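You operate a simulated robot arm through the tools that you are given. There is no shell and no other tool.

The job below is to be done with a simulated robot arm. You get a single attempt, and the scene is never put back.

## Task
Set the controls near the top of the end bench. At the end: the lock lever of the grease pump is set to locked; the knob of the mount press is turned to SHORT; the blue filter is on the teal rivets box; the choke lever of the flow rig is set to open; the knob of the flow rig is turned to 6; whatever was shut is shut again. Leave all else as you found it, and nothing knocked over. The choke lever of the flow rig goes clockwise seen from above, to its stop. The lock lever of the grease pump goes clockwise seen from above, to its stop.
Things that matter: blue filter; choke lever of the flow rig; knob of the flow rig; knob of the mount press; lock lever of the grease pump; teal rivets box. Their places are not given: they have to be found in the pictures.

Only the result counts: the job must be done as asked and must still hold three seconds after the hand-in. Knocking over, shifting, dropping, spilling or breaking anything else fails it.

## Robot
A 7-joint arm with a two-finger parallel gripper, fixed in place. Base frame: the origin is at the foot of the arm, x ahead of it, y to its left, z up; the work surface is at about z = 0. Lengths are in mm, angles in rad, forces in N, time in s.
With the tool pointing down near the work surface it reaches from about 240 to 620 mm from the base axis. Its first joint turns from -1.152 to 1.152 rad. Payload 2.6 kg.
Tool frame: the origin (TCP) lies between the finger pads and is the grasp point; the fingertips stand 30 mm ahead of it; z points along the fingers, y is the line along which they close. Largest opening 94 mm; finger width 28, thickness 10; the body of the gripper, 50 by 96 mm, starts 55 mm behind the TCP.
Orientation is told as [roll, pitch, yaw] about the base's x, y, z axes, in that order, counted from this pose: with the fingers straight down and closing along the base's y, the tool's x points along the base's -x, its y along +y and its z along -z.

## Interface
- The arm moves only by the tool apply_moves. Its argument "motion" is a list of rows, each an object (a shift or turn left out is 0, a gripper value left out holds the last) with "xyz": the shift along the tool's x, y, z in mm, a list of three; "angular": the turn, a rotation vector about the tool's x, y, z in degrees, a list of three. In form: [{"xyz": [dx, dy, dz], "angular": [wx, wy, wz]}, ...]. A call has 1 to 20 rows; each row shifts and turns the commanded pose from where the row before left it, along the tool's axes as they then stand. "grip" is the gripper command, from -1 (fully open) to 1 (shut), values between in proportion, set as the call begins (left out, the last holds). Rows are played at 5 a second. More than 50 mm and 0.15 rad between two rows, or a gripper value outside its range, and nothing of the call is played. A pose out of reach is approached as far as the arm can. The call stops where the force on the tool passes 40 N (or 10 N more than at its start, if that is more) or the arm is blocked; 0.2 s more then pass. The fingers move at their own pace (about 72 mm/s each) and stop on an object; they squeeze with about 32 N. The grip force told is the motor's: it shows also when the fingers shut on nothing. Time passes only in rows, and 0.2 s behind the last, so rows that do not move let the fingers close. It gives the time, the measured TCP pose, the force on the tool (base axes), the opening and the grip force at its end, in the units of the frame above (readings bear some noise), with the torque about the TCP (base axes, N m) and any sound that the robot's microphone picked up.
- Cameras (640 x 400 px; columns grow to the right, rows downward): "scene" is fixed at [19.2, 418.5, 577.2]; the picture's right is [-0.88, -0.48, 0.00], its down [-0.25, 0.46, -0.85] and it looks along [0.41, -0.75, -0.53] (base axes); focal length 283 px, centre (320, 200). "wrist" rides on the gripper at [76, 14, -102] in the tool frame; the picture's right is [-0.18, 0.98, 0.00], its down [-0.75, -0.14, -0.64] and it looks along [-0.63, -0.12, 0.77] (tool axes); focal length 243 px, centre (320, 200).
- snapshot(camera): a new picture of that camera. No time passes.
- point_at(camera, pixels): for up to 12 pixels [column, row] of the newest picture of that camera ("zoom" is the newest enlarged one), the place [x, y, z] in the base frame of the surface seen there, good to about 3 mm, but the place of the scene camera against the robot may be out by one fixed shift of up to 12 mm in any direction. No time passes.
- zoom(camera, box): a new picture of the part [left, top, right, bottom] of that camera's present view, enlarged. No time passes.
- close_job(): hands the job in; it is judged then, once.

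Unless the task says otherwise, let go and move clear before handing in.

The tools are called after "Emit:" by a JSON object that holds its "op" and its "data". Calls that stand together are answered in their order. apply_moves: Moves the arm, as the interface text tells. Its arguments: {"type":"object","properties":{"motion":{"type":"array","items":{"type":"object","properties":{"xyz":{"type":"array","items":{"type":"number"}},"angular":{"type":"array","items":{"type":"number"}}}}},"grip":{"type":"number"}},"required":["motion"]} The other tools are called the same way: snapshot (camera) takes a picture; point_at (camera, pixels) gives the place of the surface under pixels of a picture; zoom (camera, box) takes an enlarged picture of a part of a camera's view; close_job () hands the job in.

At the start:

```text
t: 0.0
position: [338.0, -117.6, 393.9]
tool_rot: [0.0, 0.0, 0.0]
wrist_force: [0.2, -0.5, 0.8]
wrist_torque: [-0.01, -0.02, 0.0]
gripper_width: 94.1
gripper_force: 0.2
```

scene: 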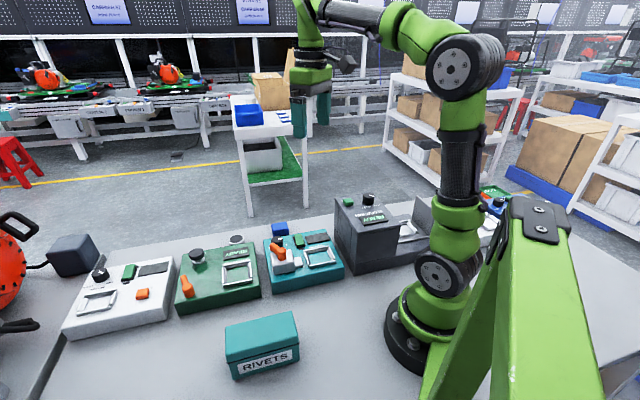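
wrist: 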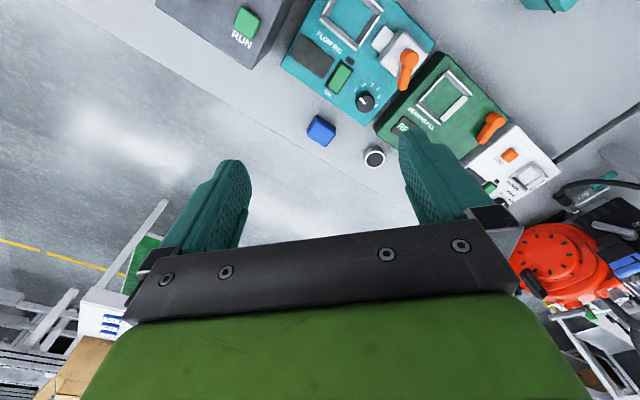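

The scene shows a row of panels (white at ~[120,295], green at ~[215,275], teal at ~[303,260], dark grey at ~[375,235]) and a teal RIVETS box at [262,345]. I'll zoom in to read the panels before moving.

Emit:
{"op": "zoom", "data": {"camera": "scene", "box": [160, 200, 360, 325]}}

Emit:
{"op": "zoom", "data": {"camera": "scene", "box": [40, 220, 200, 350]}}

Emit:
{"op": "zoom", "data": {"camera": "scene", "box": [320, 170, 520, 295]}}

Emit:
{"op": "zoom", "data": {"camera": "wrist", "box": [260, 0, 460, 125]}}

Emit:
{"op": "zoom", "data": {"camera": "wrist", "box": [360, 50, 580, 210]}}

```text
3.20 times, centred on (260, 262) of scene
```

zoom: 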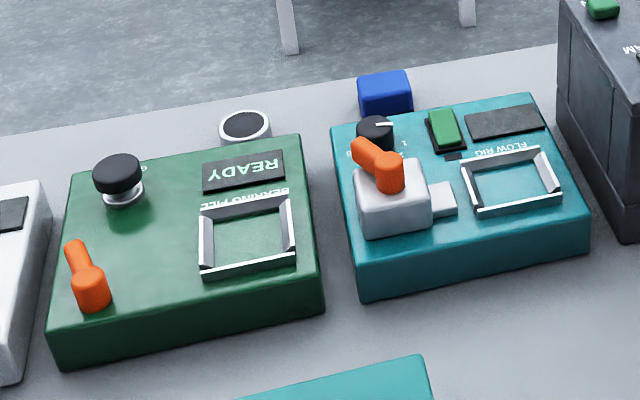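

```text
3.08 times, centred on (120, 285) of scene
```

zoom: 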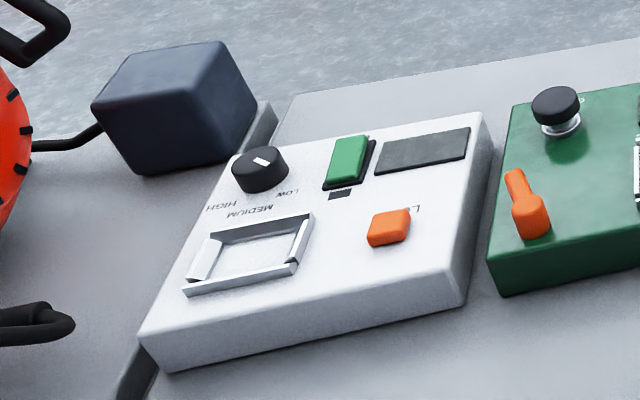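

```text
3.20 times, centred on (420, 232) of scene
```

zoom: 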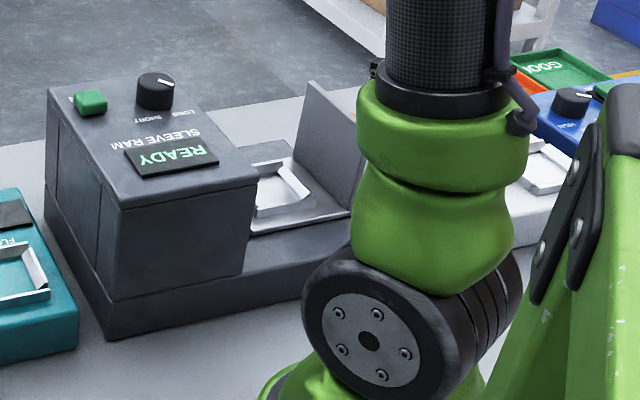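

```text
3.20 times, centred on (360, 62) of wrist
```

zoom: 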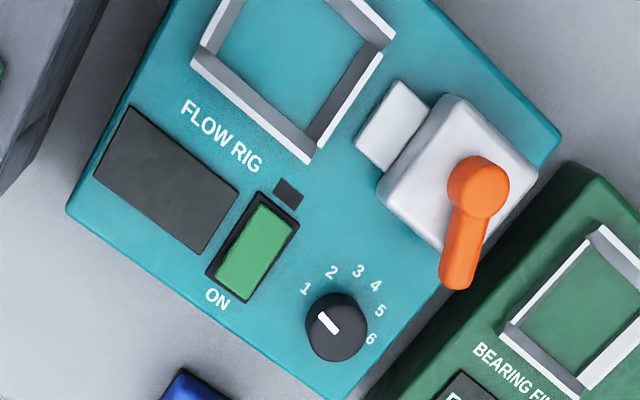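

```text
2.50 times, centred on (470, 130) of wrist
```

zoom: 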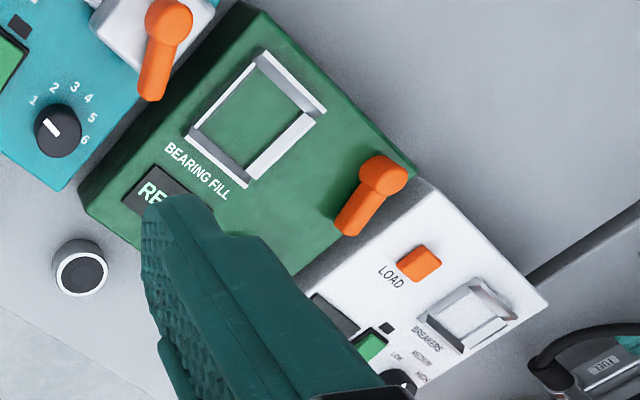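

The scene zooms show a FLOW RIG (knob pointing near 1, orange lever on a white block), a green BEARING FILL with an orange lever, a white BREAKERS panel, a grey SLEEVE RAM with a LONG/SHORT knob, and a blue panel partly hidden to the right. I'll get coordinates for these.

Emit:
{"op": "snapshot", "data": {"camera": "wrist"}}

Emit:
{"op": "point_at", "data": {"camera": "wrist", "pixels": [[365, 100], [410, 55], [404, 83], [321, 130], [374, 156], [498, 120], [485, 138], [245, 22], [540, 3], [320, 62], [340, 75], [490, 185]]}}

Emit:
{"op": "snapshot", "data": {"camera": "scene"}}

Emit:
{"op": "point_at", "data": {"camera": "scene", "pixels": [[278, 240], [282, 254], [273, 246], [280, 226], [236, 240], [189, 291], [184, 280], [347, 201], [368, 198], [262, 330], [295, 315], [228, 338]]}}

Emit:
{"op": "zoom", "data": {"camera": "scene", "box": [460, 160, 620, 260]}}

Emit:
{"op": "zoom", "data": {"camera": "scene", "box": [200, 290, 330, 390]}}

```text
taken
```

wrist: 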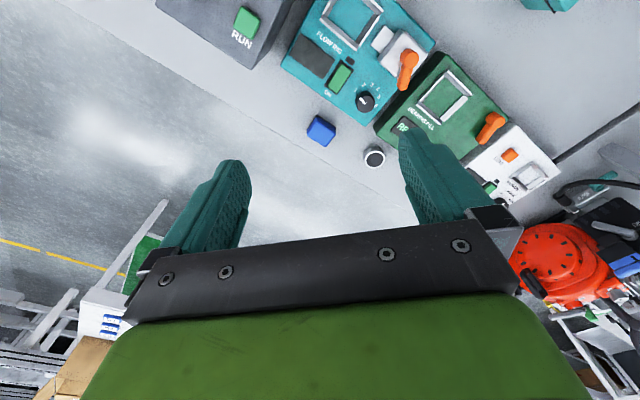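

```text
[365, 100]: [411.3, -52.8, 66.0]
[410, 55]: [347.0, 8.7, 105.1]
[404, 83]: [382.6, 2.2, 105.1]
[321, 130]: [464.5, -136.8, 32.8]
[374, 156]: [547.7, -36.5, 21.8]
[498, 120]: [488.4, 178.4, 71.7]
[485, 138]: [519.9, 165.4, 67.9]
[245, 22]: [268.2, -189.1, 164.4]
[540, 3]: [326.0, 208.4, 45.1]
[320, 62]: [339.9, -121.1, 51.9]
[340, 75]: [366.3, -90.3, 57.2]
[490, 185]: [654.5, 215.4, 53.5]
```

```text
taken
```

scene: 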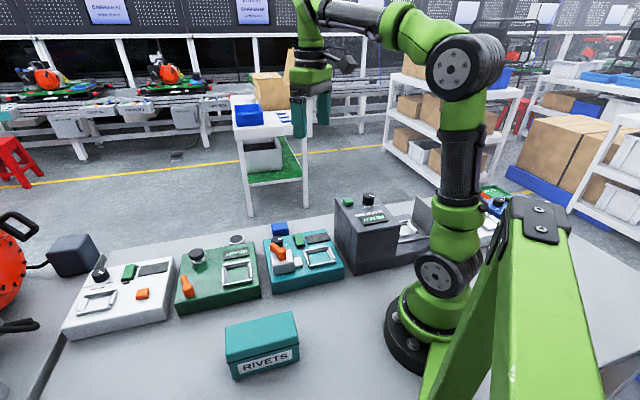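

```text
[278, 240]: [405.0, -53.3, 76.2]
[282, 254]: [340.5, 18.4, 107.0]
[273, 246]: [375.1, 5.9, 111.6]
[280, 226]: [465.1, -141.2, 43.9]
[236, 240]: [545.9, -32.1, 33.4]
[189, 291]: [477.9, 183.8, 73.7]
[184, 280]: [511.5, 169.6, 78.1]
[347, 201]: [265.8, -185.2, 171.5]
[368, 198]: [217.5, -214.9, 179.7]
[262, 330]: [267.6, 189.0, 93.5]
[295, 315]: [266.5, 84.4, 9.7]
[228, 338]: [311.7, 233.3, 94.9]
```

```text
4.00 times, centred on (540, 210) of scene
```

zoom: 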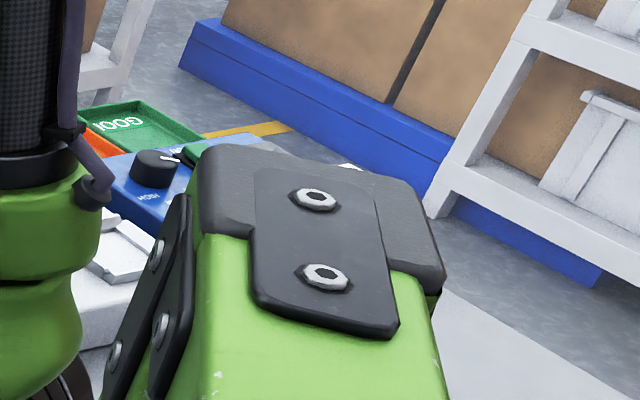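

```text
4.00 times, centred on (265, 340) of scene
```

zoom: 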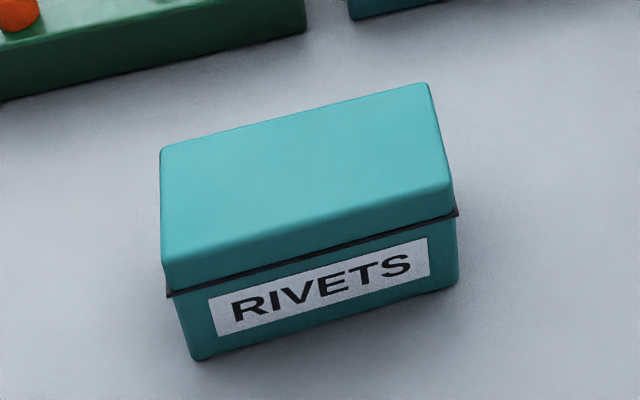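

The two cameras agree to within a ~10 mm shift (scene reads roughly z +9 high). The right-hand region (blue panel, sleeve ram) is hidden by the arm, so I'll move the wrist camera to the right at safe height to view it.

Emit:
{"op": "apply_moves", "data": {"motion": [{"xyz": [20, -40, 0]}, {"xyz": [20, -40, 0]}, {"xyz": [20, -40, 0]}, {"xyz": [20, -40, 0]}, {"xyz": [0, 0, 0]}], "grip": -1}}

Emit:
{"op": "snapshot", "data": {"camera": "wrist"}}

Emit:
{"op": "snapshot", "data": {"camera": "scene"}}

```text
t: 1.2
position: [257.0, -278.1, 395.5]
tool_rot: [0.0, 0.001, -0.001]
wrist_force: [-0.1, 0.4, -0.5]
wrist_torque: [-0.01, 0.02, -0.01]
gripper_width: 94.0
gripper_force: 0.0
```

```text
taken
```

wrist: 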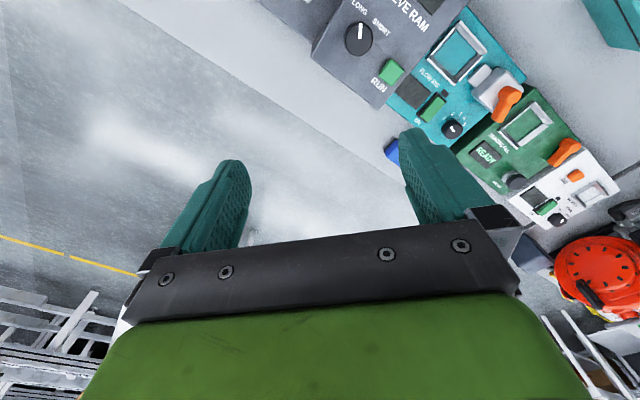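

```text
taken
```

scene: 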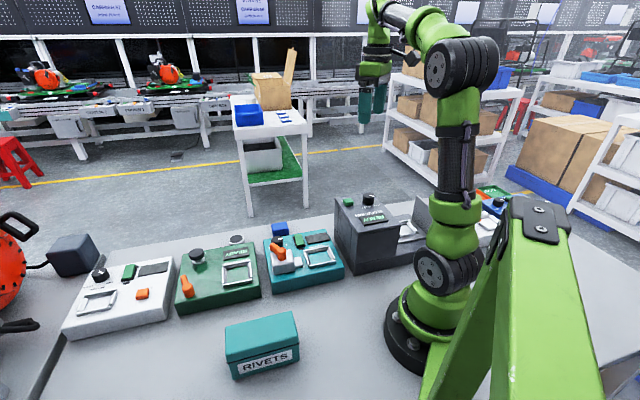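

The wrist now sees the SLEEVE RAM knob (at [358,38], pointer at LONG) and RUN button. I still need the blue panel to the right of the arm, so I'll query the scene there and yaw the tool to look toward -y.

Emit:
{"op": "point_at", "data": {"camera": "scene", "pixels": [[498, 201], [495, 190], [490, 212], [368, 200], [352, 202], [420, 225], [488, 228], [374, 216]]}}

Emit:
{"op": "apply_moves", "data": {"motion": [{"angular": [0, 0, 8.4]}, {"angular": [0, 0, 8.4]}, {"angular": [0, 0, 8.4]}, {"angular": [0, 0, 8.4]}, {"angular": [0, 0, 8.4]}, {"angular": [0, 0, 8.4]}, {"angular": [0, 0, 8.4]}, {"angular": [0, 0, 0]}]}}

Emit:
{"op": "snapshot", "data": {"camera": "wrist"}}

```text
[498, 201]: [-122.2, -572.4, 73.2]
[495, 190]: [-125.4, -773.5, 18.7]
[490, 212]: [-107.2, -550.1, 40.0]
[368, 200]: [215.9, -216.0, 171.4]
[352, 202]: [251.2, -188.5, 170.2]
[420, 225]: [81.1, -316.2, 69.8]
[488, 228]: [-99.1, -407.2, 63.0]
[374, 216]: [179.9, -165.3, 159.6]
```

```text
t: 3.0
position: [257.2, -277.3, 394.3]
tool_rot: [0.0, 0.0, -1.027]
wrist_force: [0.2, 0.4, 0.0]
wrist_torque: [-0.02, 0.0, 0.0]
gripper_width: 94.0
gripper_force: 0.1
```

```text
taken
```

wrist: 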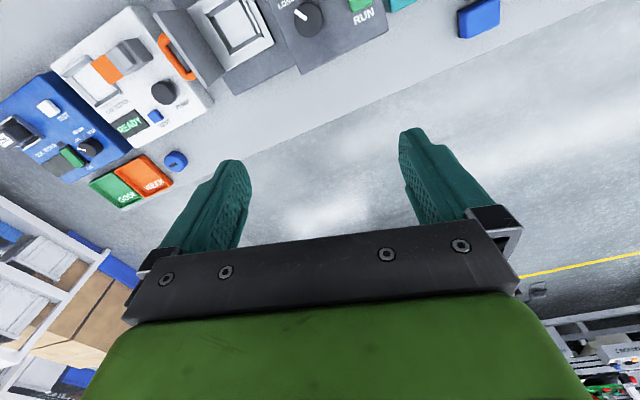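

There's a white machine and a blue machine further right (pixels [50-210, 20-180]); zoom in to read labels, since the grease pump/mount press identities matter.

Emit:
{"op": "zoom", "data": {"camera": "wrist", "box": [0, 0, 220, 210]}}

Emit:
{"op": "zoom", "data": {"camera": "wrist", "box": [190, 0, 400, 110]}}

Emit:
{"op": "point_at", "data": {"camera": "wrist", "pixels": [[107, 70], [165, 92], [176, 58], [90, 147], [18, 132], [175, 160], [482, 18], [308, 18], [130, 50], [240, 25]]}}

```text
1.90 times, centred on (110, 105) of wrist
```

zoom: 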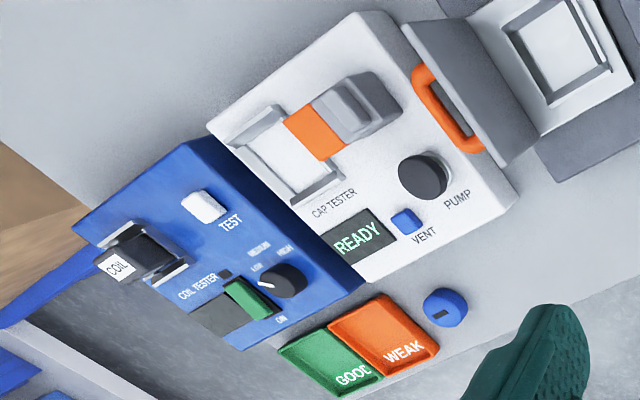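

```text
3.05 times, centred on (295, 55) of wrist
```

zoom: 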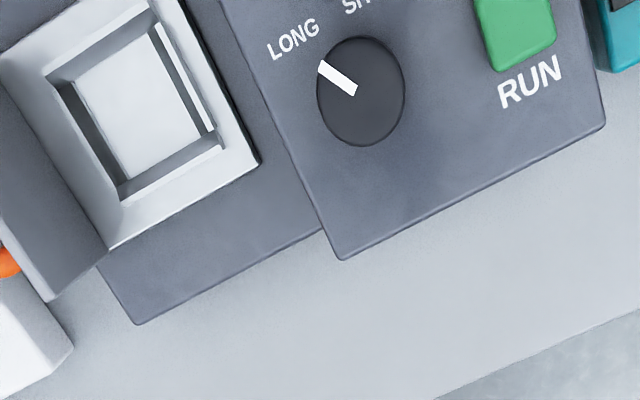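

```text
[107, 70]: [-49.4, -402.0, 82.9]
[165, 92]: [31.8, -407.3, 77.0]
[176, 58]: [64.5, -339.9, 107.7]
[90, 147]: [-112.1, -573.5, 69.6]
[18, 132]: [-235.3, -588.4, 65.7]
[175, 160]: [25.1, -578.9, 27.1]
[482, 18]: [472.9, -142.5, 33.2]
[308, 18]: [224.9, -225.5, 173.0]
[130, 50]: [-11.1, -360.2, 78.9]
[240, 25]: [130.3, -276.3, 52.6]
```

The labels settle it: SLEEVE RAM = mount press (LONG/SHORT knob), BEARING FILL = grease pump, and the blue block near [468,-140] by the flow rig is the reachable filter. I'll yaw back and move to get a close-up of the flow rig.

Emit:
{"op": "apply_moves", "data": {"motion": [{"angular": [0, 0, -8.4]}, {"angular": [0, 0, -8.4]}, {"angular": [0, 0, -8.4]}, {"angular": [0, 0, -8.4]}, {"angular": [0, 0, -8.4]}, {"angular": [0, 0, -8.4]}, {"angular": [0, 0, -8.4]}, {"xyz": [0, 48, 0]}, {"xyz": [0, 48, 0]}, {"xyz": [0, 48, 0]}, {"xyz": [0, 48, 0]}, {"xyz": [-20, 40, 0]}, {"xyz": [-20, 0, 40]}, {"xyz": [0, 0, 45]}, {"xyz": [0, 0, 45]}, {"xyz": [0, 0, 0]}]}}

Emit:
{"op": "snapshot", "data": {"camera": "wrist"}}

```text
t: 6.4
position: [295.8, -46.7, 263.3]
tool_rot: [0.001, -0.001, 0.0]
wrist_force: [0.1, 0.0, 0.2]
wrist_torque: [0.01, 0.0, 0.03]
gripper_width: 94.0
gripper_force: 0.1
```

```text
taken
```

wrist: 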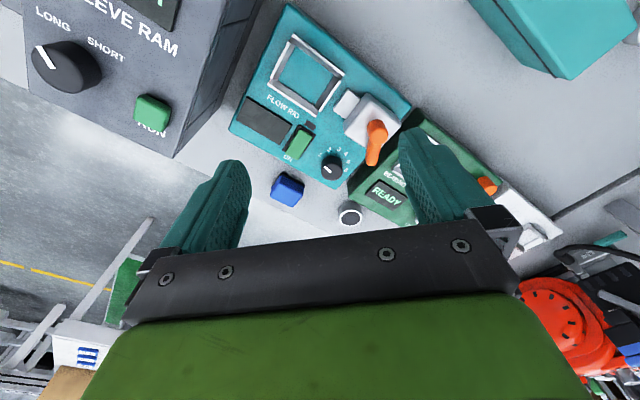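

Clear view of the flow rig now; zoom on it for knob marks and lever detail, and get points.

Emit:
{"op": "zoom", "data": {"camera": "wrist", "box": [270, 130, 390, 205]}}

Emit:
{"op": "point_at", "data": {"camera": "zoom", "pixels": [[290, 172], [318, 137], [360, 120], [402, 122], [430, 150], [435, 195], [328, 192], [320, 180], [315, 160], [345, 210], [100, 310], [95, 260]]}}

Emit:
{"op": "zoom", "data": {"camera": "wrist", "box": [320, 70, 440, 180]}}

```text
5.33 times, centred on (330, 168) of wrist
```

zoom: 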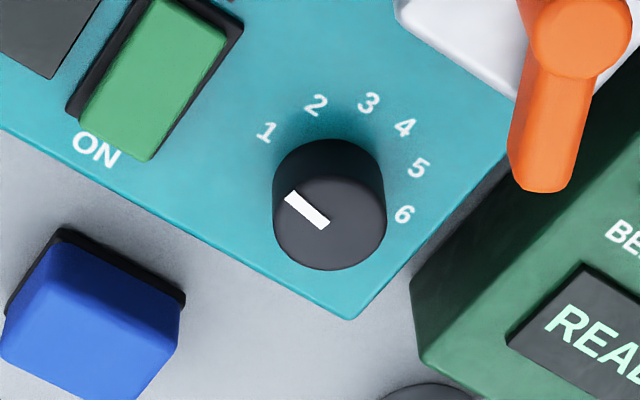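

```text
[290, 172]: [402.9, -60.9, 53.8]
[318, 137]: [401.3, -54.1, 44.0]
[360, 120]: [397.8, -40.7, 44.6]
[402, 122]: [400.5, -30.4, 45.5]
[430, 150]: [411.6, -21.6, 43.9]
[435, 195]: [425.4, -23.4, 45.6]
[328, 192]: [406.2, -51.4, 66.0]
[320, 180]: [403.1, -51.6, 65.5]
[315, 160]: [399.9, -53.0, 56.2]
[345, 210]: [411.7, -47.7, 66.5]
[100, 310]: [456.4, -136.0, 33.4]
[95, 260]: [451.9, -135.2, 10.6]
```

```text
3.64 times, centred on (380, 125) of wrist
```

zoom: 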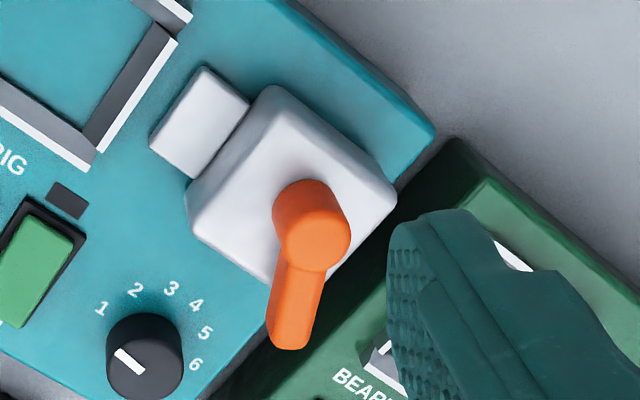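

The pointer is at 1; I'll query the label centres and knob rim precisely in a fresh zoom.

Emit:
{"op": "zoom", "data": {"camera": "wrist", "box": [270, 130, 390, 205]}}

Emit:
{"op": "point_at", "data": {"camera": "zoom", "pixels": [[267, 132], [316, 105], [369, 103], [405, 127], [419, 168], [404, 214], [330, 222], [290, 196], [325, 226], [280, 235], [380, 215], [330, 262]]}}

```text
5.33 times, centred on (330, 168) of wrist
```

zoom: 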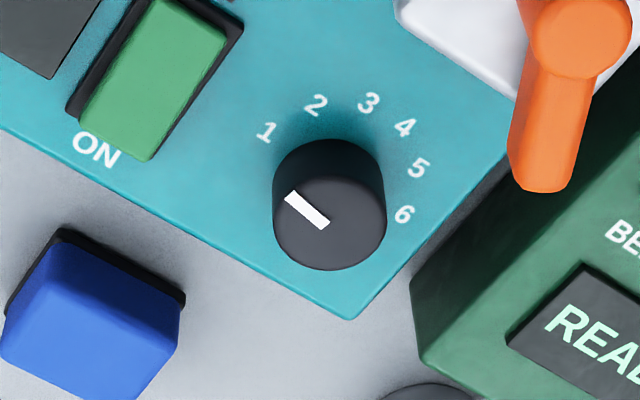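

```text
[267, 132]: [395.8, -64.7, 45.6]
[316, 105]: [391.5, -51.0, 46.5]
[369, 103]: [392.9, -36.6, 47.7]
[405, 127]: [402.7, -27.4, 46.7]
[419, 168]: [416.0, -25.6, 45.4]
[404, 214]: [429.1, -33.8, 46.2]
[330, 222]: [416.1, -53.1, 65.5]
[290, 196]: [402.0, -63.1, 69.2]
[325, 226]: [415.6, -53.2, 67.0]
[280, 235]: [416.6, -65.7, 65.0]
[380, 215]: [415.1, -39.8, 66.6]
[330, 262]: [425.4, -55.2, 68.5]
```

Labels sit on a circle about [412,-49] with ~37° spacing (1 to 6 ≈ 184° clockwise). Now I'll get geometry of the choke lever, white block, and filter.

Emit:
{"op": "zoom", "data": {"camera": "wrist", "box": [320, 70, 440, 180]}}

Emit:
{"op": "point_at", "data": {"camera": "zoom", "pixels": [[312, 205], [312, 235], [300, 290], [290, 335], [275, 290], [318, 290], [225, 200], [270, 120], [370, 190], [200, 120], [245, 270], [160, 60]]}}

Emit:
{"op": "zoom", "data": {"camera": "scene", "box": [255, 215, 350, 295]}}

Emit:
{"op": "point_at", "data": {"camera": "zoom", "pixels": [[185, 240], [120, 190], [150, 205], [150, 230], [215, 200], [190, 310], [255, 300], [120, 280], [170, 115], [140, 90], [180, 75], [225, 110]]}}

```text
3.64 times, centred on (380, 125) of wrist
```

zoom: 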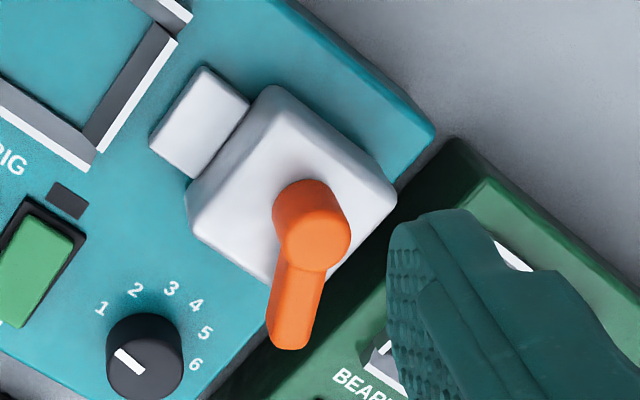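

```text
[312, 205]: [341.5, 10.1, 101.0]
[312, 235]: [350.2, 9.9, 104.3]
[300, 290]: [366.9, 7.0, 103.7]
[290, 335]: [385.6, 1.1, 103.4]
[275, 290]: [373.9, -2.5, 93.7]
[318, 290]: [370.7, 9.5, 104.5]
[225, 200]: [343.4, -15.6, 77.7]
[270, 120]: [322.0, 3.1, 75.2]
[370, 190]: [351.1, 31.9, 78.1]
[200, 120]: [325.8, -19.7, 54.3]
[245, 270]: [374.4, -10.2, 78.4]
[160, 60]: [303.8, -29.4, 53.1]
```

```text
5.00 times, centred on (302, 255) of scene
```

zoom: 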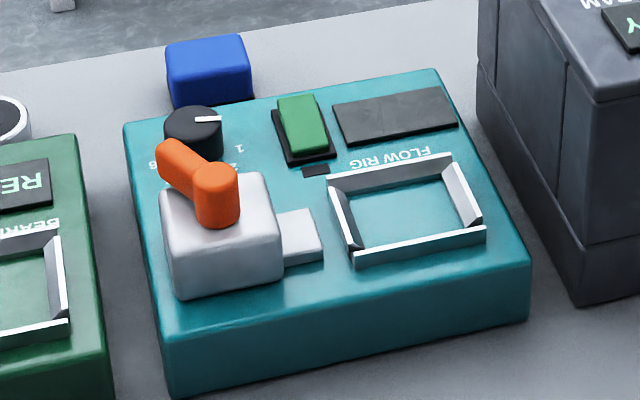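

```text
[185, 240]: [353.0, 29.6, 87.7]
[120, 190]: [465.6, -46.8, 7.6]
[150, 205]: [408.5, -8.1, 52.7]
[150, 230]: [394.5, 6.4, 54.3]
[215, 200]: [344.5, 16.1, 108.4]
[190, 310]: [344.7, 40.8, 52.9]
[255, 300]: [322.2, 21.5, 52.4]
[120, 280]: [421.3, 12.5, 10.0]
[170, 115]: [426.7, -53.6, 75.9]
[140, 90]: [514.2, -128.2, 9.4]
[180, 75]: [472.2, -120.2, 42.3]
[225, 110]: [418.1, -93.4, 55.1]
```

The knob top is at about z 66, panel z 46, centre near [414,-51]. I'll partially close the gripper, pre-rotate -90° about tool z, and come above the knob for a closer look.

Emit:
{"op": "apply_moves", "data": {"motion": [{"xyz": [-40, 0, 0]}, {"xyz": [-40, 0, 0]}, {"xyz": [-38, -4, 0]}, {"xyz": [0, 0, 40]}, {"xyz": [0, 0, 40]}, {"angular": [0, 0, -8.2]}, {"angular": [0, 0, -8.2]}, {"angular": [0, 0, -8.2]}, {"angular": [0, 0, -8.2]}, {"angular": [0, 0, -8.2]}, {"angular": [0, 0, -8.2]}, {"angular": [0, 0, -8.2]}, {"angular": [0, 0, -8.2]}, {"angular": [0, 0, -8.2]}, {"angular": [0, 0, -8.2]}, {"angular": [0, 0, -8.0]}, {"angular": [0, 0, 0]}], "grip": 0.0}}

Emit:
{"op": "snapshot", "data": {"camera": "wrist"}}

Emit:
{"op": "snapshot", "data": {"camera": "scene"}}

```text
t: 10.0
position: [414.6, -51.0, 184.1]
tool_rot: [-0.001, -0.001, 1.573]
wrist_force: [0.0, -0.5, 0.0]
wrist_torque: [-0.01, -0.04, 0.03]
gripper_width: 47.0
gripper_force: 0.0
```

```text
taken
```

wrist: 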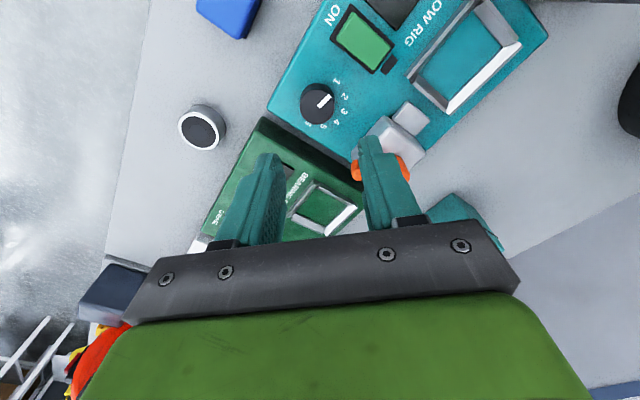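

```text
taken
```

scene: 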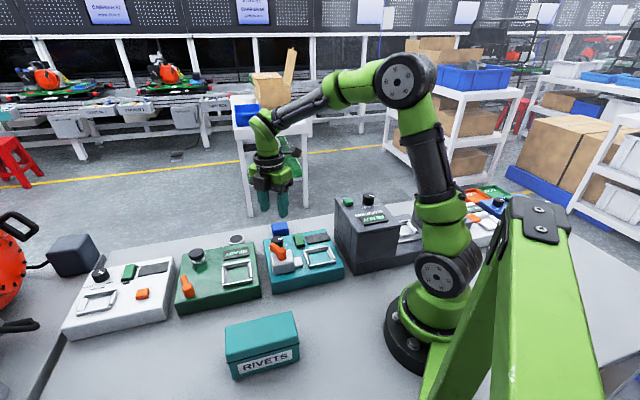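

The knob is visible at [318,103] from a new viewpoint; I'll re-measure its centre and the labels from here to average out errors.

Emit:
{"op": "zoom", "data": {"camera": "wrist", "box": [270, 60, 370, 140]}}

Emit:
{"op": "point_at", "data": {"camera": "zoom", "pixels": [[320, 200], [300, 220], [240, 220], [360, 220], [300, 165], [300, 275]]}}

```text
5.00 times, centred on (320, 100) of wrist
```

zoom: 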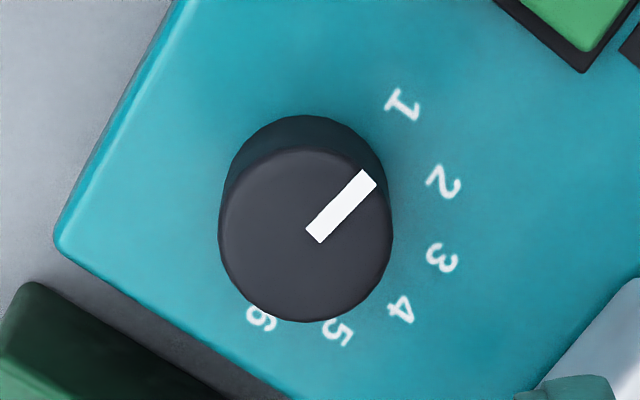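

```text
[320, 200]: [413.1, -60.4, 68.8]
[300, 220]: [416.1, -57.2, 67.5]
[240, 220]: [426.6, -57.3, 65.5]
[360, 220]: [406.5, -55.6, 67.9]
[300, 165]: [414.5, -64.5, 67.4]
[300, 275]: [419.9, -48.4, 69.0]
```

The top disc centre from here is pixel (305,235). Query that and the labels again.

Emit:
{"op": "point_at", "data": {"camera": "zoom", "pixels": [[305, 235], [402, 107], [443, 182], [440, 258], [401, 308], [338, 332], [262, 318], [305, 120], [345, 205], [225, 235], [385, 235], [305, 315]]}}

```text
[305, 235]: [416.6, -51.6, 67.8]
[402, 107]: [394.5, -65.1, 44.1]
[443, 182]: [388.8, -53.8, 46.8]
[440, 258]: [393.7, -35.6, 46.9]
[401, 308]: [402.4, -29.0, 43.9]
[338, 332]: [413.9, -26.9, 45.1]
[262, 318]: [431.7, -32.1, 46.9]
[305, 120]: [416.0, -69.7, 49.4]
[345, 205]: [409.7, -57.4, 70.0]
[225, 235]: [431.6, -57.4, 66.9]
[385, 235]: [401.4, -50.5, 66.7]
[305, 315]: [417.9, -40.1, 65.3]
```

Knob centre averages to about [416,-53], diameter ~29 mm, pointer at ~224° (exactly the direction of label 1). I'll shift slightly and descend so the tips reach z≈52, with fingers still open.

Emit:
{"op": "apply_moves", "data": {"motion": [{"xyz": [2, -1.4, 20]}, {"xyz": [0, 0, 30]}, {"xyz": [0, 0, 26]}, {"xyz": [0, 0, 26]}, {"xyz": [0, 0, 0]}]}}

Emit:
{"op": "snapshot", "data": {"camera": "wrist"}}

Emit:
{"op": "zoom", "data": {"camera": "scene", "box": [220, 180, 350, 290]}}

```text
t: 11.2
position: [419.8, -51.9, 82.1]
tool_rot: [0.0, -0.001, 1.57]
wrist_force: [0.1, 0.5, 0.3]
wrist_torque: [-0.03, -0.01, 0.04]
gripper_width: 47.0
gripper_force: 0.2
```

```text
taken
```

wrist: 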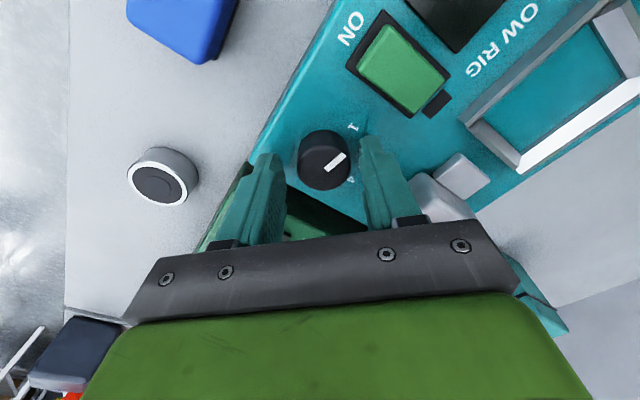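

```text
3.64 times, centred on (285, 235) of scene
```

zoom: 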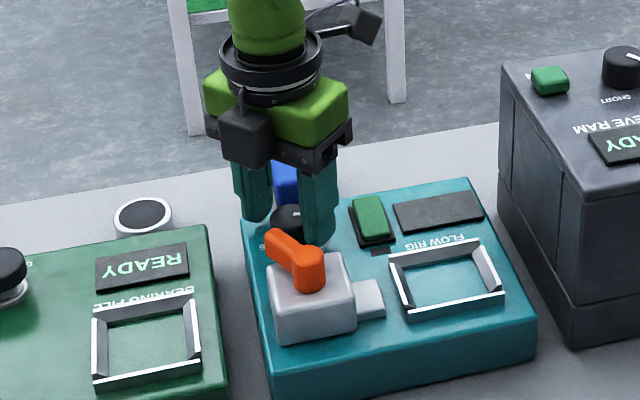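

Fingers straddle the knob at [323,160]; I'll zoom and re-read pose to check centring before closing.

Emit:
{"op": "apply_moves", "data": {"motion": [{"xyz": [0, 0, 0]}]}}

Emit:
{"op": "zoom", "data": {"camera": "wrist", "box": [260, 110, 390, 210]}}

Emit:
{"op": "point_at", "data": {"camera": "zoom", "pixels": [[310, 250], [190, 250], [440, 250], [310, 170], [310, 360], [120, 300], [510, 250]]}}

```text
t: 11.6
position: [419.1, -52.1, 83.1]
tool_rot: [0.0, -0.001, 1.572]
wrist_force: [0.1, -0.3, -0.7]
wrist_torque: [0.0, 0.0, 0.02]
gripper_width: 46.9
gripper_force: 0.0
```

```text
4.00 times, centred on (325, 160) of wrist
```

zoom: 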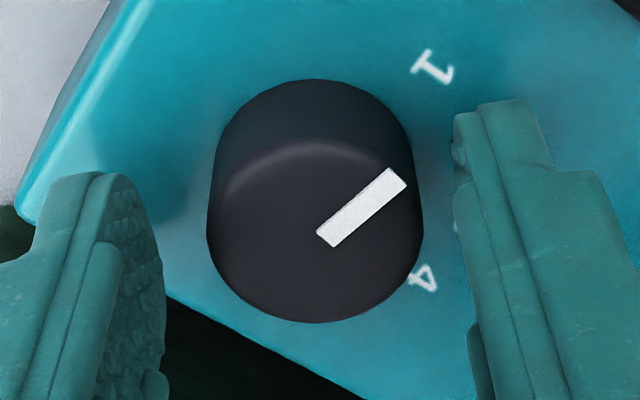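

```text
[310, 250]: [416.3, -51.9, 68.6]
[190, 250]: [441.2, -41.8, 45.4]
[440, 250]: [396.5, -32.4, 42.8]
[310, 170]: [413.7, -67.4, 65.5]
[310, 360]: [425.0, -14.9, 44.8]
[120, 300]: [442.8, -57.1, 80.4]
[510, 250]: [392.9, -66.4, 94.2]
```

Knob centre in view is ~1.5–2 mm toward tool +y and ~2 mm toward tool +x of the grasp axis; I'll correct that and close on the knob.

Emit:
{"op": "apply_moves", "data": {"motion": [{"xyz": [1.8, 1.6, 0]}, {"xyz": [0, 0, 0]}]}}

Emit:
{"op": "apply_moves", "data": {"motion": [{"xyz": [0, 0, 0]}, {"xyz": [0, 0, 0]}, {"xyz": [0, 0, 0]}], "grip": 1}}

Emit:
{"op": "zoom", "data": {"camera": "wrist", "box": [260, 110, 390, 210]}}

```text
t: 12.2
position: [418.0, -54.3, 82.0]
tool_rot: [-0.001, 0.001, 1.572]
wrist_force: [0.4, -0.4, 0.3]
wrist_torque: [0.0, -0.02, 0.03]
gripper_width: 47.1
gripper_force: 0.1
```

```text
t: 13.0
position: [417.4, -53.5, 82.6]
tool_rot: [0.0, 0.001, 1.571]
wrist_force: [-1.2, -0.2, 1.1]
wrist_torque: [-0.02, -0.02, -0.01]
gripper_width: 31.3
gripper_force: 45.3
```

```text
4.00 times, centred on (325, 160) of wrist
```

zoom: 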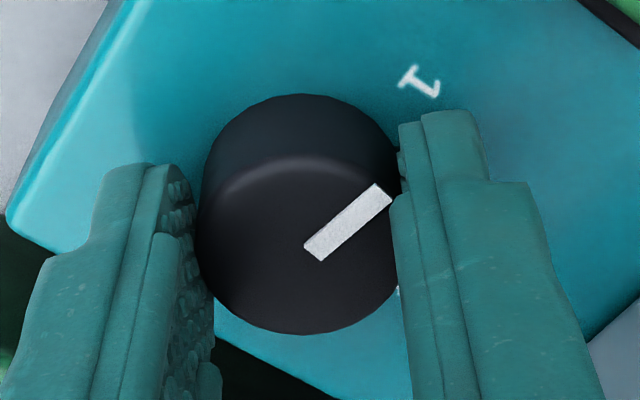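

Gripped cleanly (31.3 mm, ~1 N side force). Now turn clockwise (+z of tool) in small rows and watch torque/sound.

Emit:
{"op": "apply_moves", "data": {"motion": [{"angular": [0, 0, 6]}, {"angular": [0, 0, 6]}, {"angular": [0, 0, 6]}, {"angular": [0, 0, 6]}, {"angular": [0, 0, 6]}, {"angular": [0, 0, 6]}, {"angular": [0, 0, 0]}]}}

Emit:
{"op": "zoom", "data": {"camera": "wrist", "box": [250, 90, 410, 210]}}

```text
t: 14.6
position: [415.3, -53.4, 82.8]
tool_rot: [-0.001, -0.002, 0.94]
wrist_force: [10.5, 3.5, 3.6]
wrist_torque: [-0.18, -0.01, -0.01]
gripper_width: 31.4
gripper_force: 45.0
```

```text
3.33 times, centred on (330, 150) of wrist
```

zoom: 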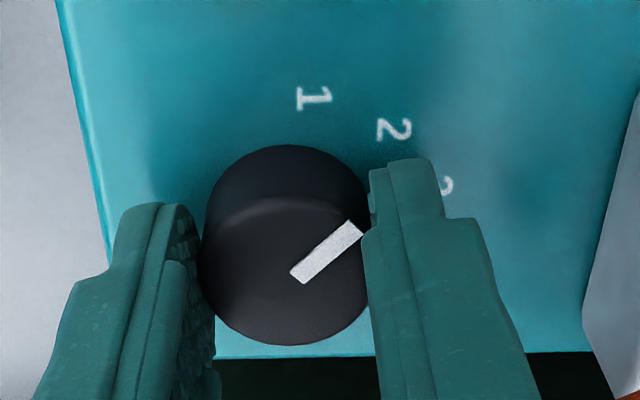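

The knob follows (pointer unchanged in gripper frame, label 2 passed). There is a 10 N side force toward +x, so I'll relieve it by ~1 mm and continue turning.

Emit:
{"op": "apply_moves", "data": {"motion": [{"xyz": [-0.6, -0.8, 0]}, {"xyz": [0, 0, 0]}]}}

Emit:
{"op": "apply_moves", "data": {"motion": [{"angular": [0, 0, 6]}, {"angular": [0, 0, 6]}, {"angular": [0, 0, 6]}, {"angular": [0, 0, 6]}, {"angular": [0, 0, 6]}, {"angular": [0, 0, 6]}, {"angular": [0, 0, 0]}]}}

Emit:
{"op": "zoom", "data": {"camera": "wrist", "box": [250, 90, 410, 210]}}

```text
t: 15.2
position: [415.3, -54.1, 82.9]
tool_rot: [0.002, 0.0, 0.939]
wrist_force: [-1.1, 1.0, 12.5]
wrist_torque: [0.92, -0.58, 0.03]
gripper_width: 31.1
gripper_force: 45.3
```

```text
t: 16.8
position: [414.5, -53.9, 82.6]
tool_rot: [0.003, 0.003, 0.311]
wrist_force: [-21.0, 14.3, 27.8]
wrist_torque: [0.59, 0.23, 0.06]
gripper_width: 31.2
gripper_force: 44.8
```

```text
3.33 times, centred on (330, 150) of wrist
```

zoom: 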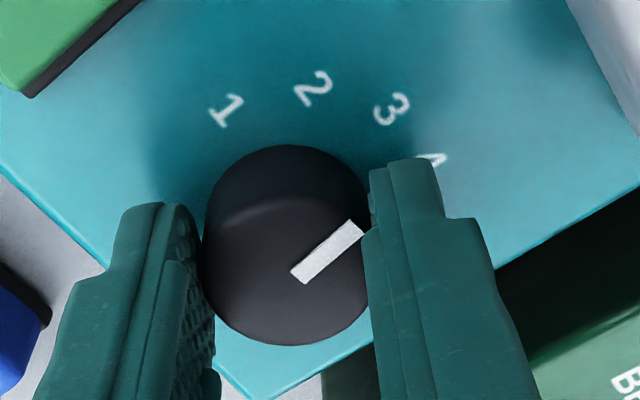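

The turn is tracking (now past 3), but side/vertical forces are building to ~28 N, so I'll release, re-centre on the knob and re-grip before continuing.

Emit:
{"op": "apply_moves", "data": {"motion": [{"xyz": [0, 0, 0]}, {"xyz": [0, 0, 0]}, {"xyz": [0, 0, 0]}], "grip": 0.15}}

Emit:
{"op": "zoom", "data": {"camera": "wrist", "box": [250, 90, 410, 210]}}

```text
t: 17.6
position: [415.0, -55.0, 81.1]
tool_rot: [-0.001, -0.001, 0.314]
wrist_force: [-0.5, -0.4, 0.7]
wrist_torque: [0.0, 0.0, 0.03]
gripper_width: 40.1
gripper_force: 0.1
```

```text
3.33 times, centred on (330, 150) of wrist
```

zoom: 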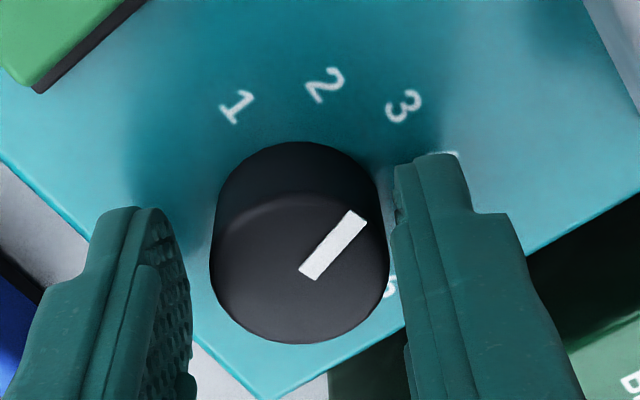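

Net knob rotation is ~60° (detented back to 3; spacing is 30°, so 6 is 90° further). The knob sits ~2 mm toward tool +y, matching the force I saw; I'll re-centre and re-grip.

Emit:
{"op": "apply_moves", "data": {"motion": [{"xyz": [0.8, 2.0, 0]}, {"xyz": [0, 0, 0]}]}}

Emit:
{"op": "apply_moves", "data": {"motion": [{"xyz": [0, 0, 0]}, {"xyz": [0, 0, 0]}, {"xyz": [0, 0, 0]}], "grip": 1}}

Emit:
{"op": "zoom", "data": {"camera": "wrist", "box": [250, 90, 410, 210]}}

```text
t: 18.2
position: [415.7, -52.5, 82.1]
tool_rot: [0.0, 0.0, 0.314]
wrist_force: [0.5, 0.3, 0.4]
wrist_torque: [0.0, 0.02, 0.02]
gripper_width: 39.9
gripper_force: 0.0
```

```text
t: 19.0
position: [415.7, -52.3, 80.5]
tool_rot: [0.001, -0.001, 0.313]
wrist_force: [-0.3, 1.5, -0.3]
wrist_torque: [0.01, -0.12, 0.01]
gripper_width: 31.2
gripper_force: 45.1
```

```text
3.33 times, centred on (330, 150) of wrist
```

zoom: 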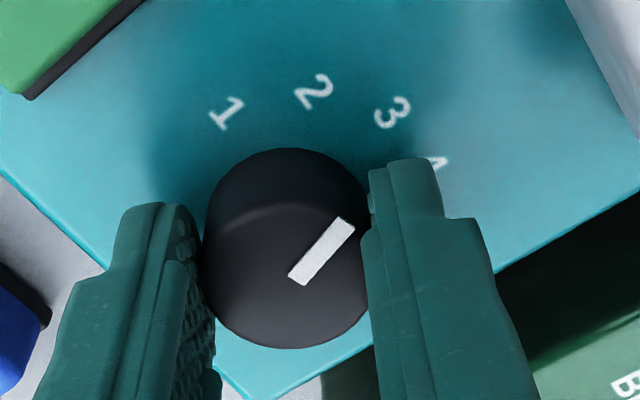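

Re-gripped with almost no side force. Turn 30° (one detent) and check.

Emit:
{"op": "apply_moves", "data": {"motion": [{"angular": [0, 0, 6]}, {"angular": [0, 0, 6]}, {"angular": [0, 0, 6]}, {"angular": [0, 0, 6]}, {"angular": [0, 0, 6]}, {"angular": [0, 0, 0]}]}}

```text
t: 20.4
position: [414.6, -51.8, 82.4]
tool_rot: [0.002, -0.002, -0.21]
wrist_force: [5.2, 4.8, -4.1]
wrist_torque: [-0.01, -0.23, 0.01]
gripper_width: 31.0
gripper_force: 44.8
```

Emit:
{"op": "apply_moves", "data": {"motion": [{"angular": [0, 0, 6]}, {"angular": [0, 0, 6]}, {"angular": [0, 0, 6]}, {"angular": [0, 0, 6]}, {"angular": [0, 0, 6]}, {"angular": [0, 0, 0]}]}}

Emit:
{"op": "zoom", "data": {"camera": "wrist", "box": [250, 90, 410, 210]}}

```text
t: 21.8
position: [415.7, -50.5, 82.7]
tool_rot: [0.003, 0.0, -0.733]
wrist_force: [2.5, -0.8, -3.2]
wrist_torque: [0.15, 0.15, 0.0]
gripper_width: 31.2
gripper_force: 44.7
stopped in row 6: the force on the tool passed its limit at 40 N (the readings are from after the stop); the commanded pose is now the measured one
```

```text
3.33 times, centred on (330, 150) of wrist
```

zoom: 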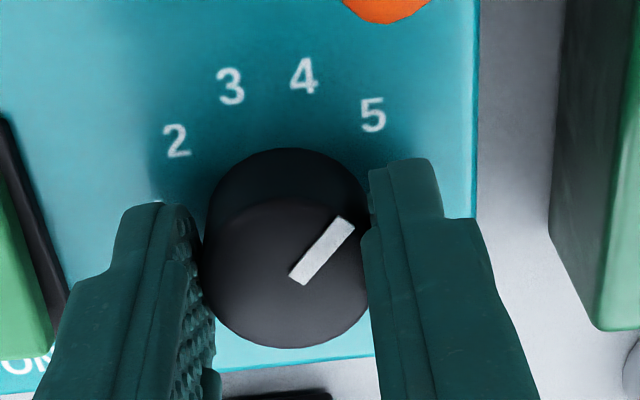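

The pointer is now near 5 (yaw turned 60° since re-grip), and the stress was relieved at the stop. Continue the last 30° toward 6.

Emit:
{"op": "apply_moves", "data": {"motion": [{"angular": [0, 0, 5]}, {"angular": [0, 0, 5]}, {"angular": [0, 0, 5]}, {"angular": [0, 0, 0]}]}}

Emit:
{"op": "zoom", "data": {"camera": "wrist", "box": [250, 90, 410, 210]}}

```text
t: 22.8
position: [415.8, -51.2, 81.3]
tool_rot: [0.002, 0.0, -0.996]
wrist_force: [9.8, -3.2, -10.1]
wrist_torque: [-0.05, -0.4, 0.0]
gripper_width: 30.8
gripper_force: 44.8
```

```text
3.33 times, centred on (330, 150) of wrist
```

zoom: 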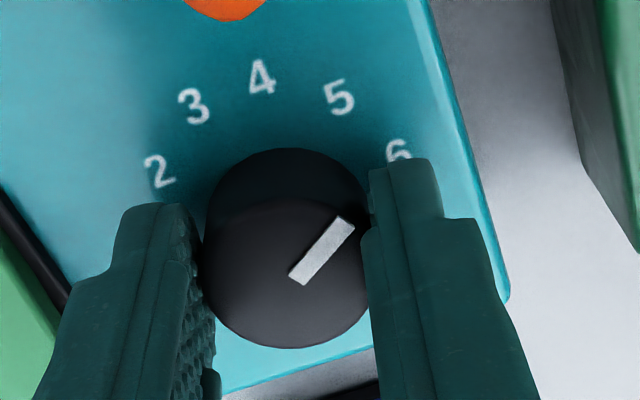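

Forces are moderate; continue the last 15° with a small relief shift.

Emit:
{"op": "apply_moves", "data": {"motion": [{"xyz": [-0.3, 0.5, 0], "angular": [0, 0, 5]}, {"angular": [0, 0, 5]}, {"angular": [0, 0, 5]}, {"angular": [0, 0, 0]}]}}

Emit:
{"op": "zoom", "data": {"camera": "wrist", "box": [250, 90, 410, 210]}}

```text
t: 23.8
position: [416.8, -50.2, 81.6]
tool_rot: [0.001, 0.001, -1.257]
wrist_force: [20.4, 2.4, -20.7]
wrist_torque: [0.58, -0.31, -0.05]
gripper_width: 31.2
gripper_force: 44.8
```

```text
3.33 times, centred on (330, 150) of wrist
```

zoom: 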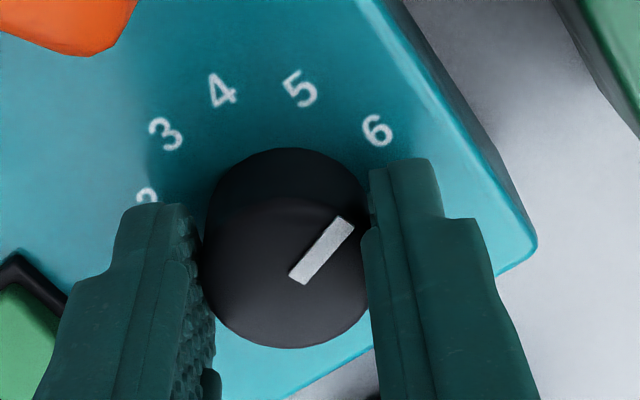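

Pointer now aims at 6 (label at [377,130]). Release and check that it settles there.

Emit:
{"op": "apply_moves", "data": {"motion": [{"xyz": [0, 0, 0]}, {"xyz": [0, 0, 0]}, {"xyz": [0, 0, 0]}], "grip": 0.1}}

Emit:
{"op": "zoom", "data": {"camera": "wrist", "box": [250, 90, 410, 210]}}

```text
t: 24.6
position: [416.5, -51.8, 82.6]
tool_rot: [0.0, 0.001, -1.256]
wrist_force: [0.3, 0.4, -0.4]
wrist_torque: [0.0, 0.0, -0.01]
gripper_width: 42.4
gripper_force: 0.1
```

```text
3.33 times, centred on (330, 150) of wrist
```

zoom: 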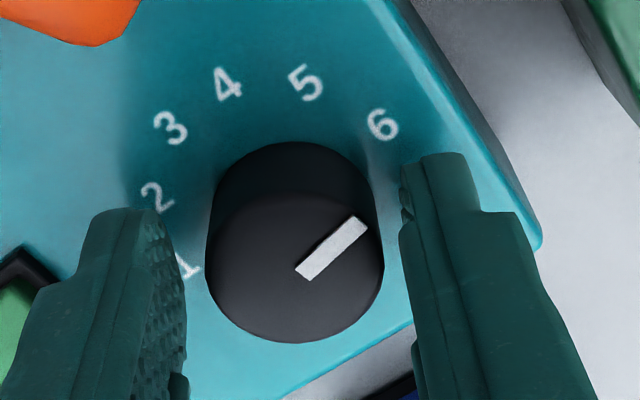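

After release the pointer snapped slightly forward toward 6. I'll lift clear and verify with an unobstructed view.

Emit:
{"op": "apply_moves", "data": {"motion": [{"xyz": [0, 0, -30]}, {"xyz": [0, 0, -40]}, {"xyz": [0, 0, -40]}, {"xyz": [0, 0, 0]}]}}

Emit:
{"op": "snapshot", "data": {"camera": "wrist"}}

Emit:
{"op": "zoom", "data": {"camera": "wrist", "box": [270, 60, 370, 140]}}

Emit:
{"op": "zoom", "data": {"camera": "scene", "box": [255, 215, 350, 295]}}

```text
t: 25.6
position: [413.1, -51.6, 192.4]
tool_rot: [0.0, 0.002, -1.258]
wrist_force: [-0.3, -0.1, -0.1]
wrist_torque: [-0.02, 0.0, 0.01]
gripper_width: 42.3
gripper_force: 0.0
```

```text
taken
```

wrist: 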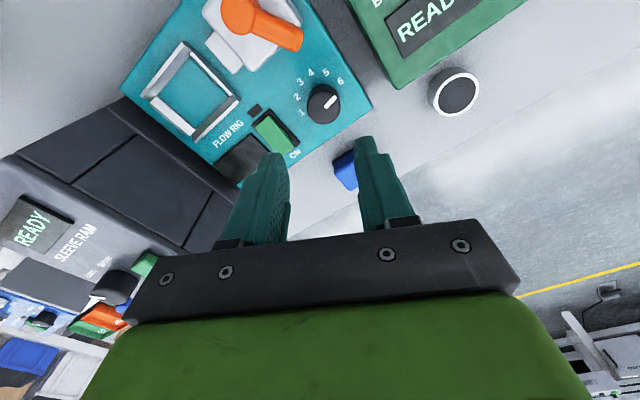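

```text
5.00 times, centred on (320, 100) of wrist
```

zoom: 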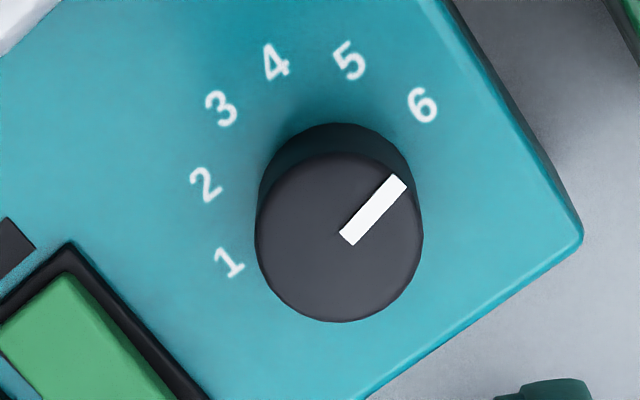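

```text
5.00 times, centred on (302, 255) of scene
```

zoom: 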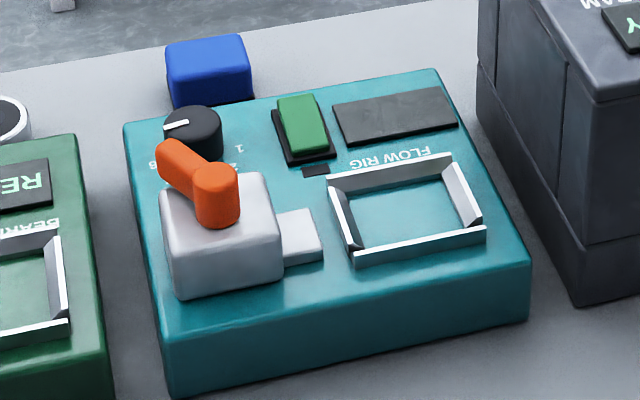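

The pointer clearly indicates 6 now. Next the choke lever: I'll close the fingers, yaw to match the handle (~-15°), and position on its +y side above it.

Emit:
{"op": "apply_moves", "data": {"motion": [{"angular": [0, 0, -8.2]}, {"angular": [0, 0, -8.2]}, {"angular": [0, 0, -8.2]}, {"angular": [0, 0, -8.2]}, {"angular": [0, 0, -8.2]}, {"angular": [0, 0, -8.2]}, {"angular": [0, 0, -7.9]}, {"xyz": [25.4, 33, 0]}, {"xyz": [25.4, 33, 0]}, {"xyz": [0, 0, 30]}, {"xyz": [0, 0, 0]}], "grip": 1}}

Emit:
{"op": "snapshot", "data": {"camera": "wrist"}}

Emit:
{"op": "zoom", "data": {"camera": "scene", "box": [220, 170, 350, 290]}}

```text
t: 28.0
position: [382.3, 23.0, 160.8]
tool_rot: [0.002, -0.001, -0.26]
wrist_force: [1.0, 0.1, -0.8]
wrist_torque: [0.0, 0.0, -0.01]
gripper_width: 0.0
gripper_force: 31.9
```

```text
taken
```

wrist: 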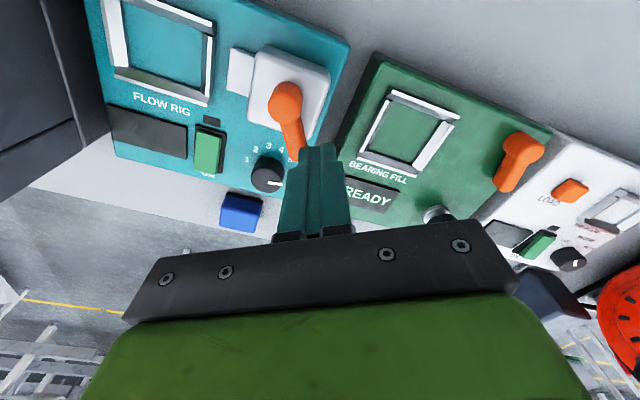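

```text
3.33 times, centred on (285, 230) of scene
```

zoom: 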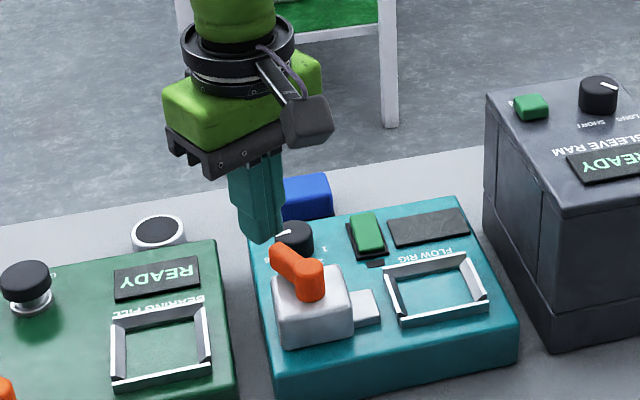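

Closed fingers are at [320,150] in the view, just right of the orange handle. Let me measure the lever again from here.

Emit:
{"op": "zoom", "data": {"camera": "wrist", "box": [230, 60, 370, 170]}}

Emit:
{"op": "point_at", "data": {"camera": "wrist", "pixels": [[285, 95], [289, 115], [293, 130], [297, 148], [287, 85], [320, 90], [262, 95], [321, 148], [297, 100], [277, 100]]}}

```text
3.64 times, centred on (300, 115) of wrist
```

zoom: 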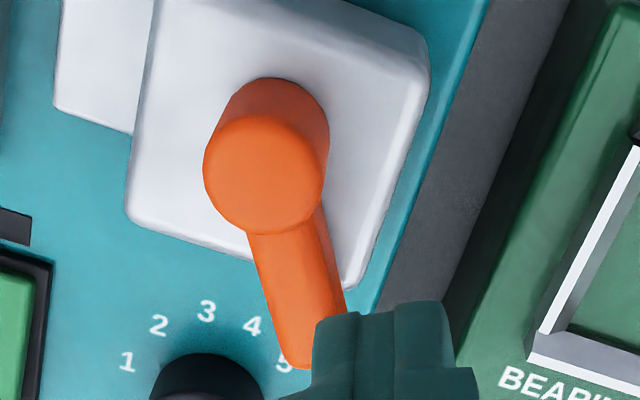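

```text
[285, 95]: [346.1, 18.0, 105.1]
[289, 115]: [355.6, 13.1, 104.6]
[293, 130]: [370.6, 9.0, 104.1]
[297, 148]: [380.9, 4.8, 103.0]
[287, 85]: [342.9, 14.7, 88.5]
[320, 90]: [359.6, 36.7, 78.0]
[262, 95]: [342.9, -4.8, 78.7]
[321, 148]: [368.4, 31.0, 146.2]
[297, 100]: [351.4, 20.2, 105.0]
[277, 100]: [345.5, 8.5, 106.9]
```

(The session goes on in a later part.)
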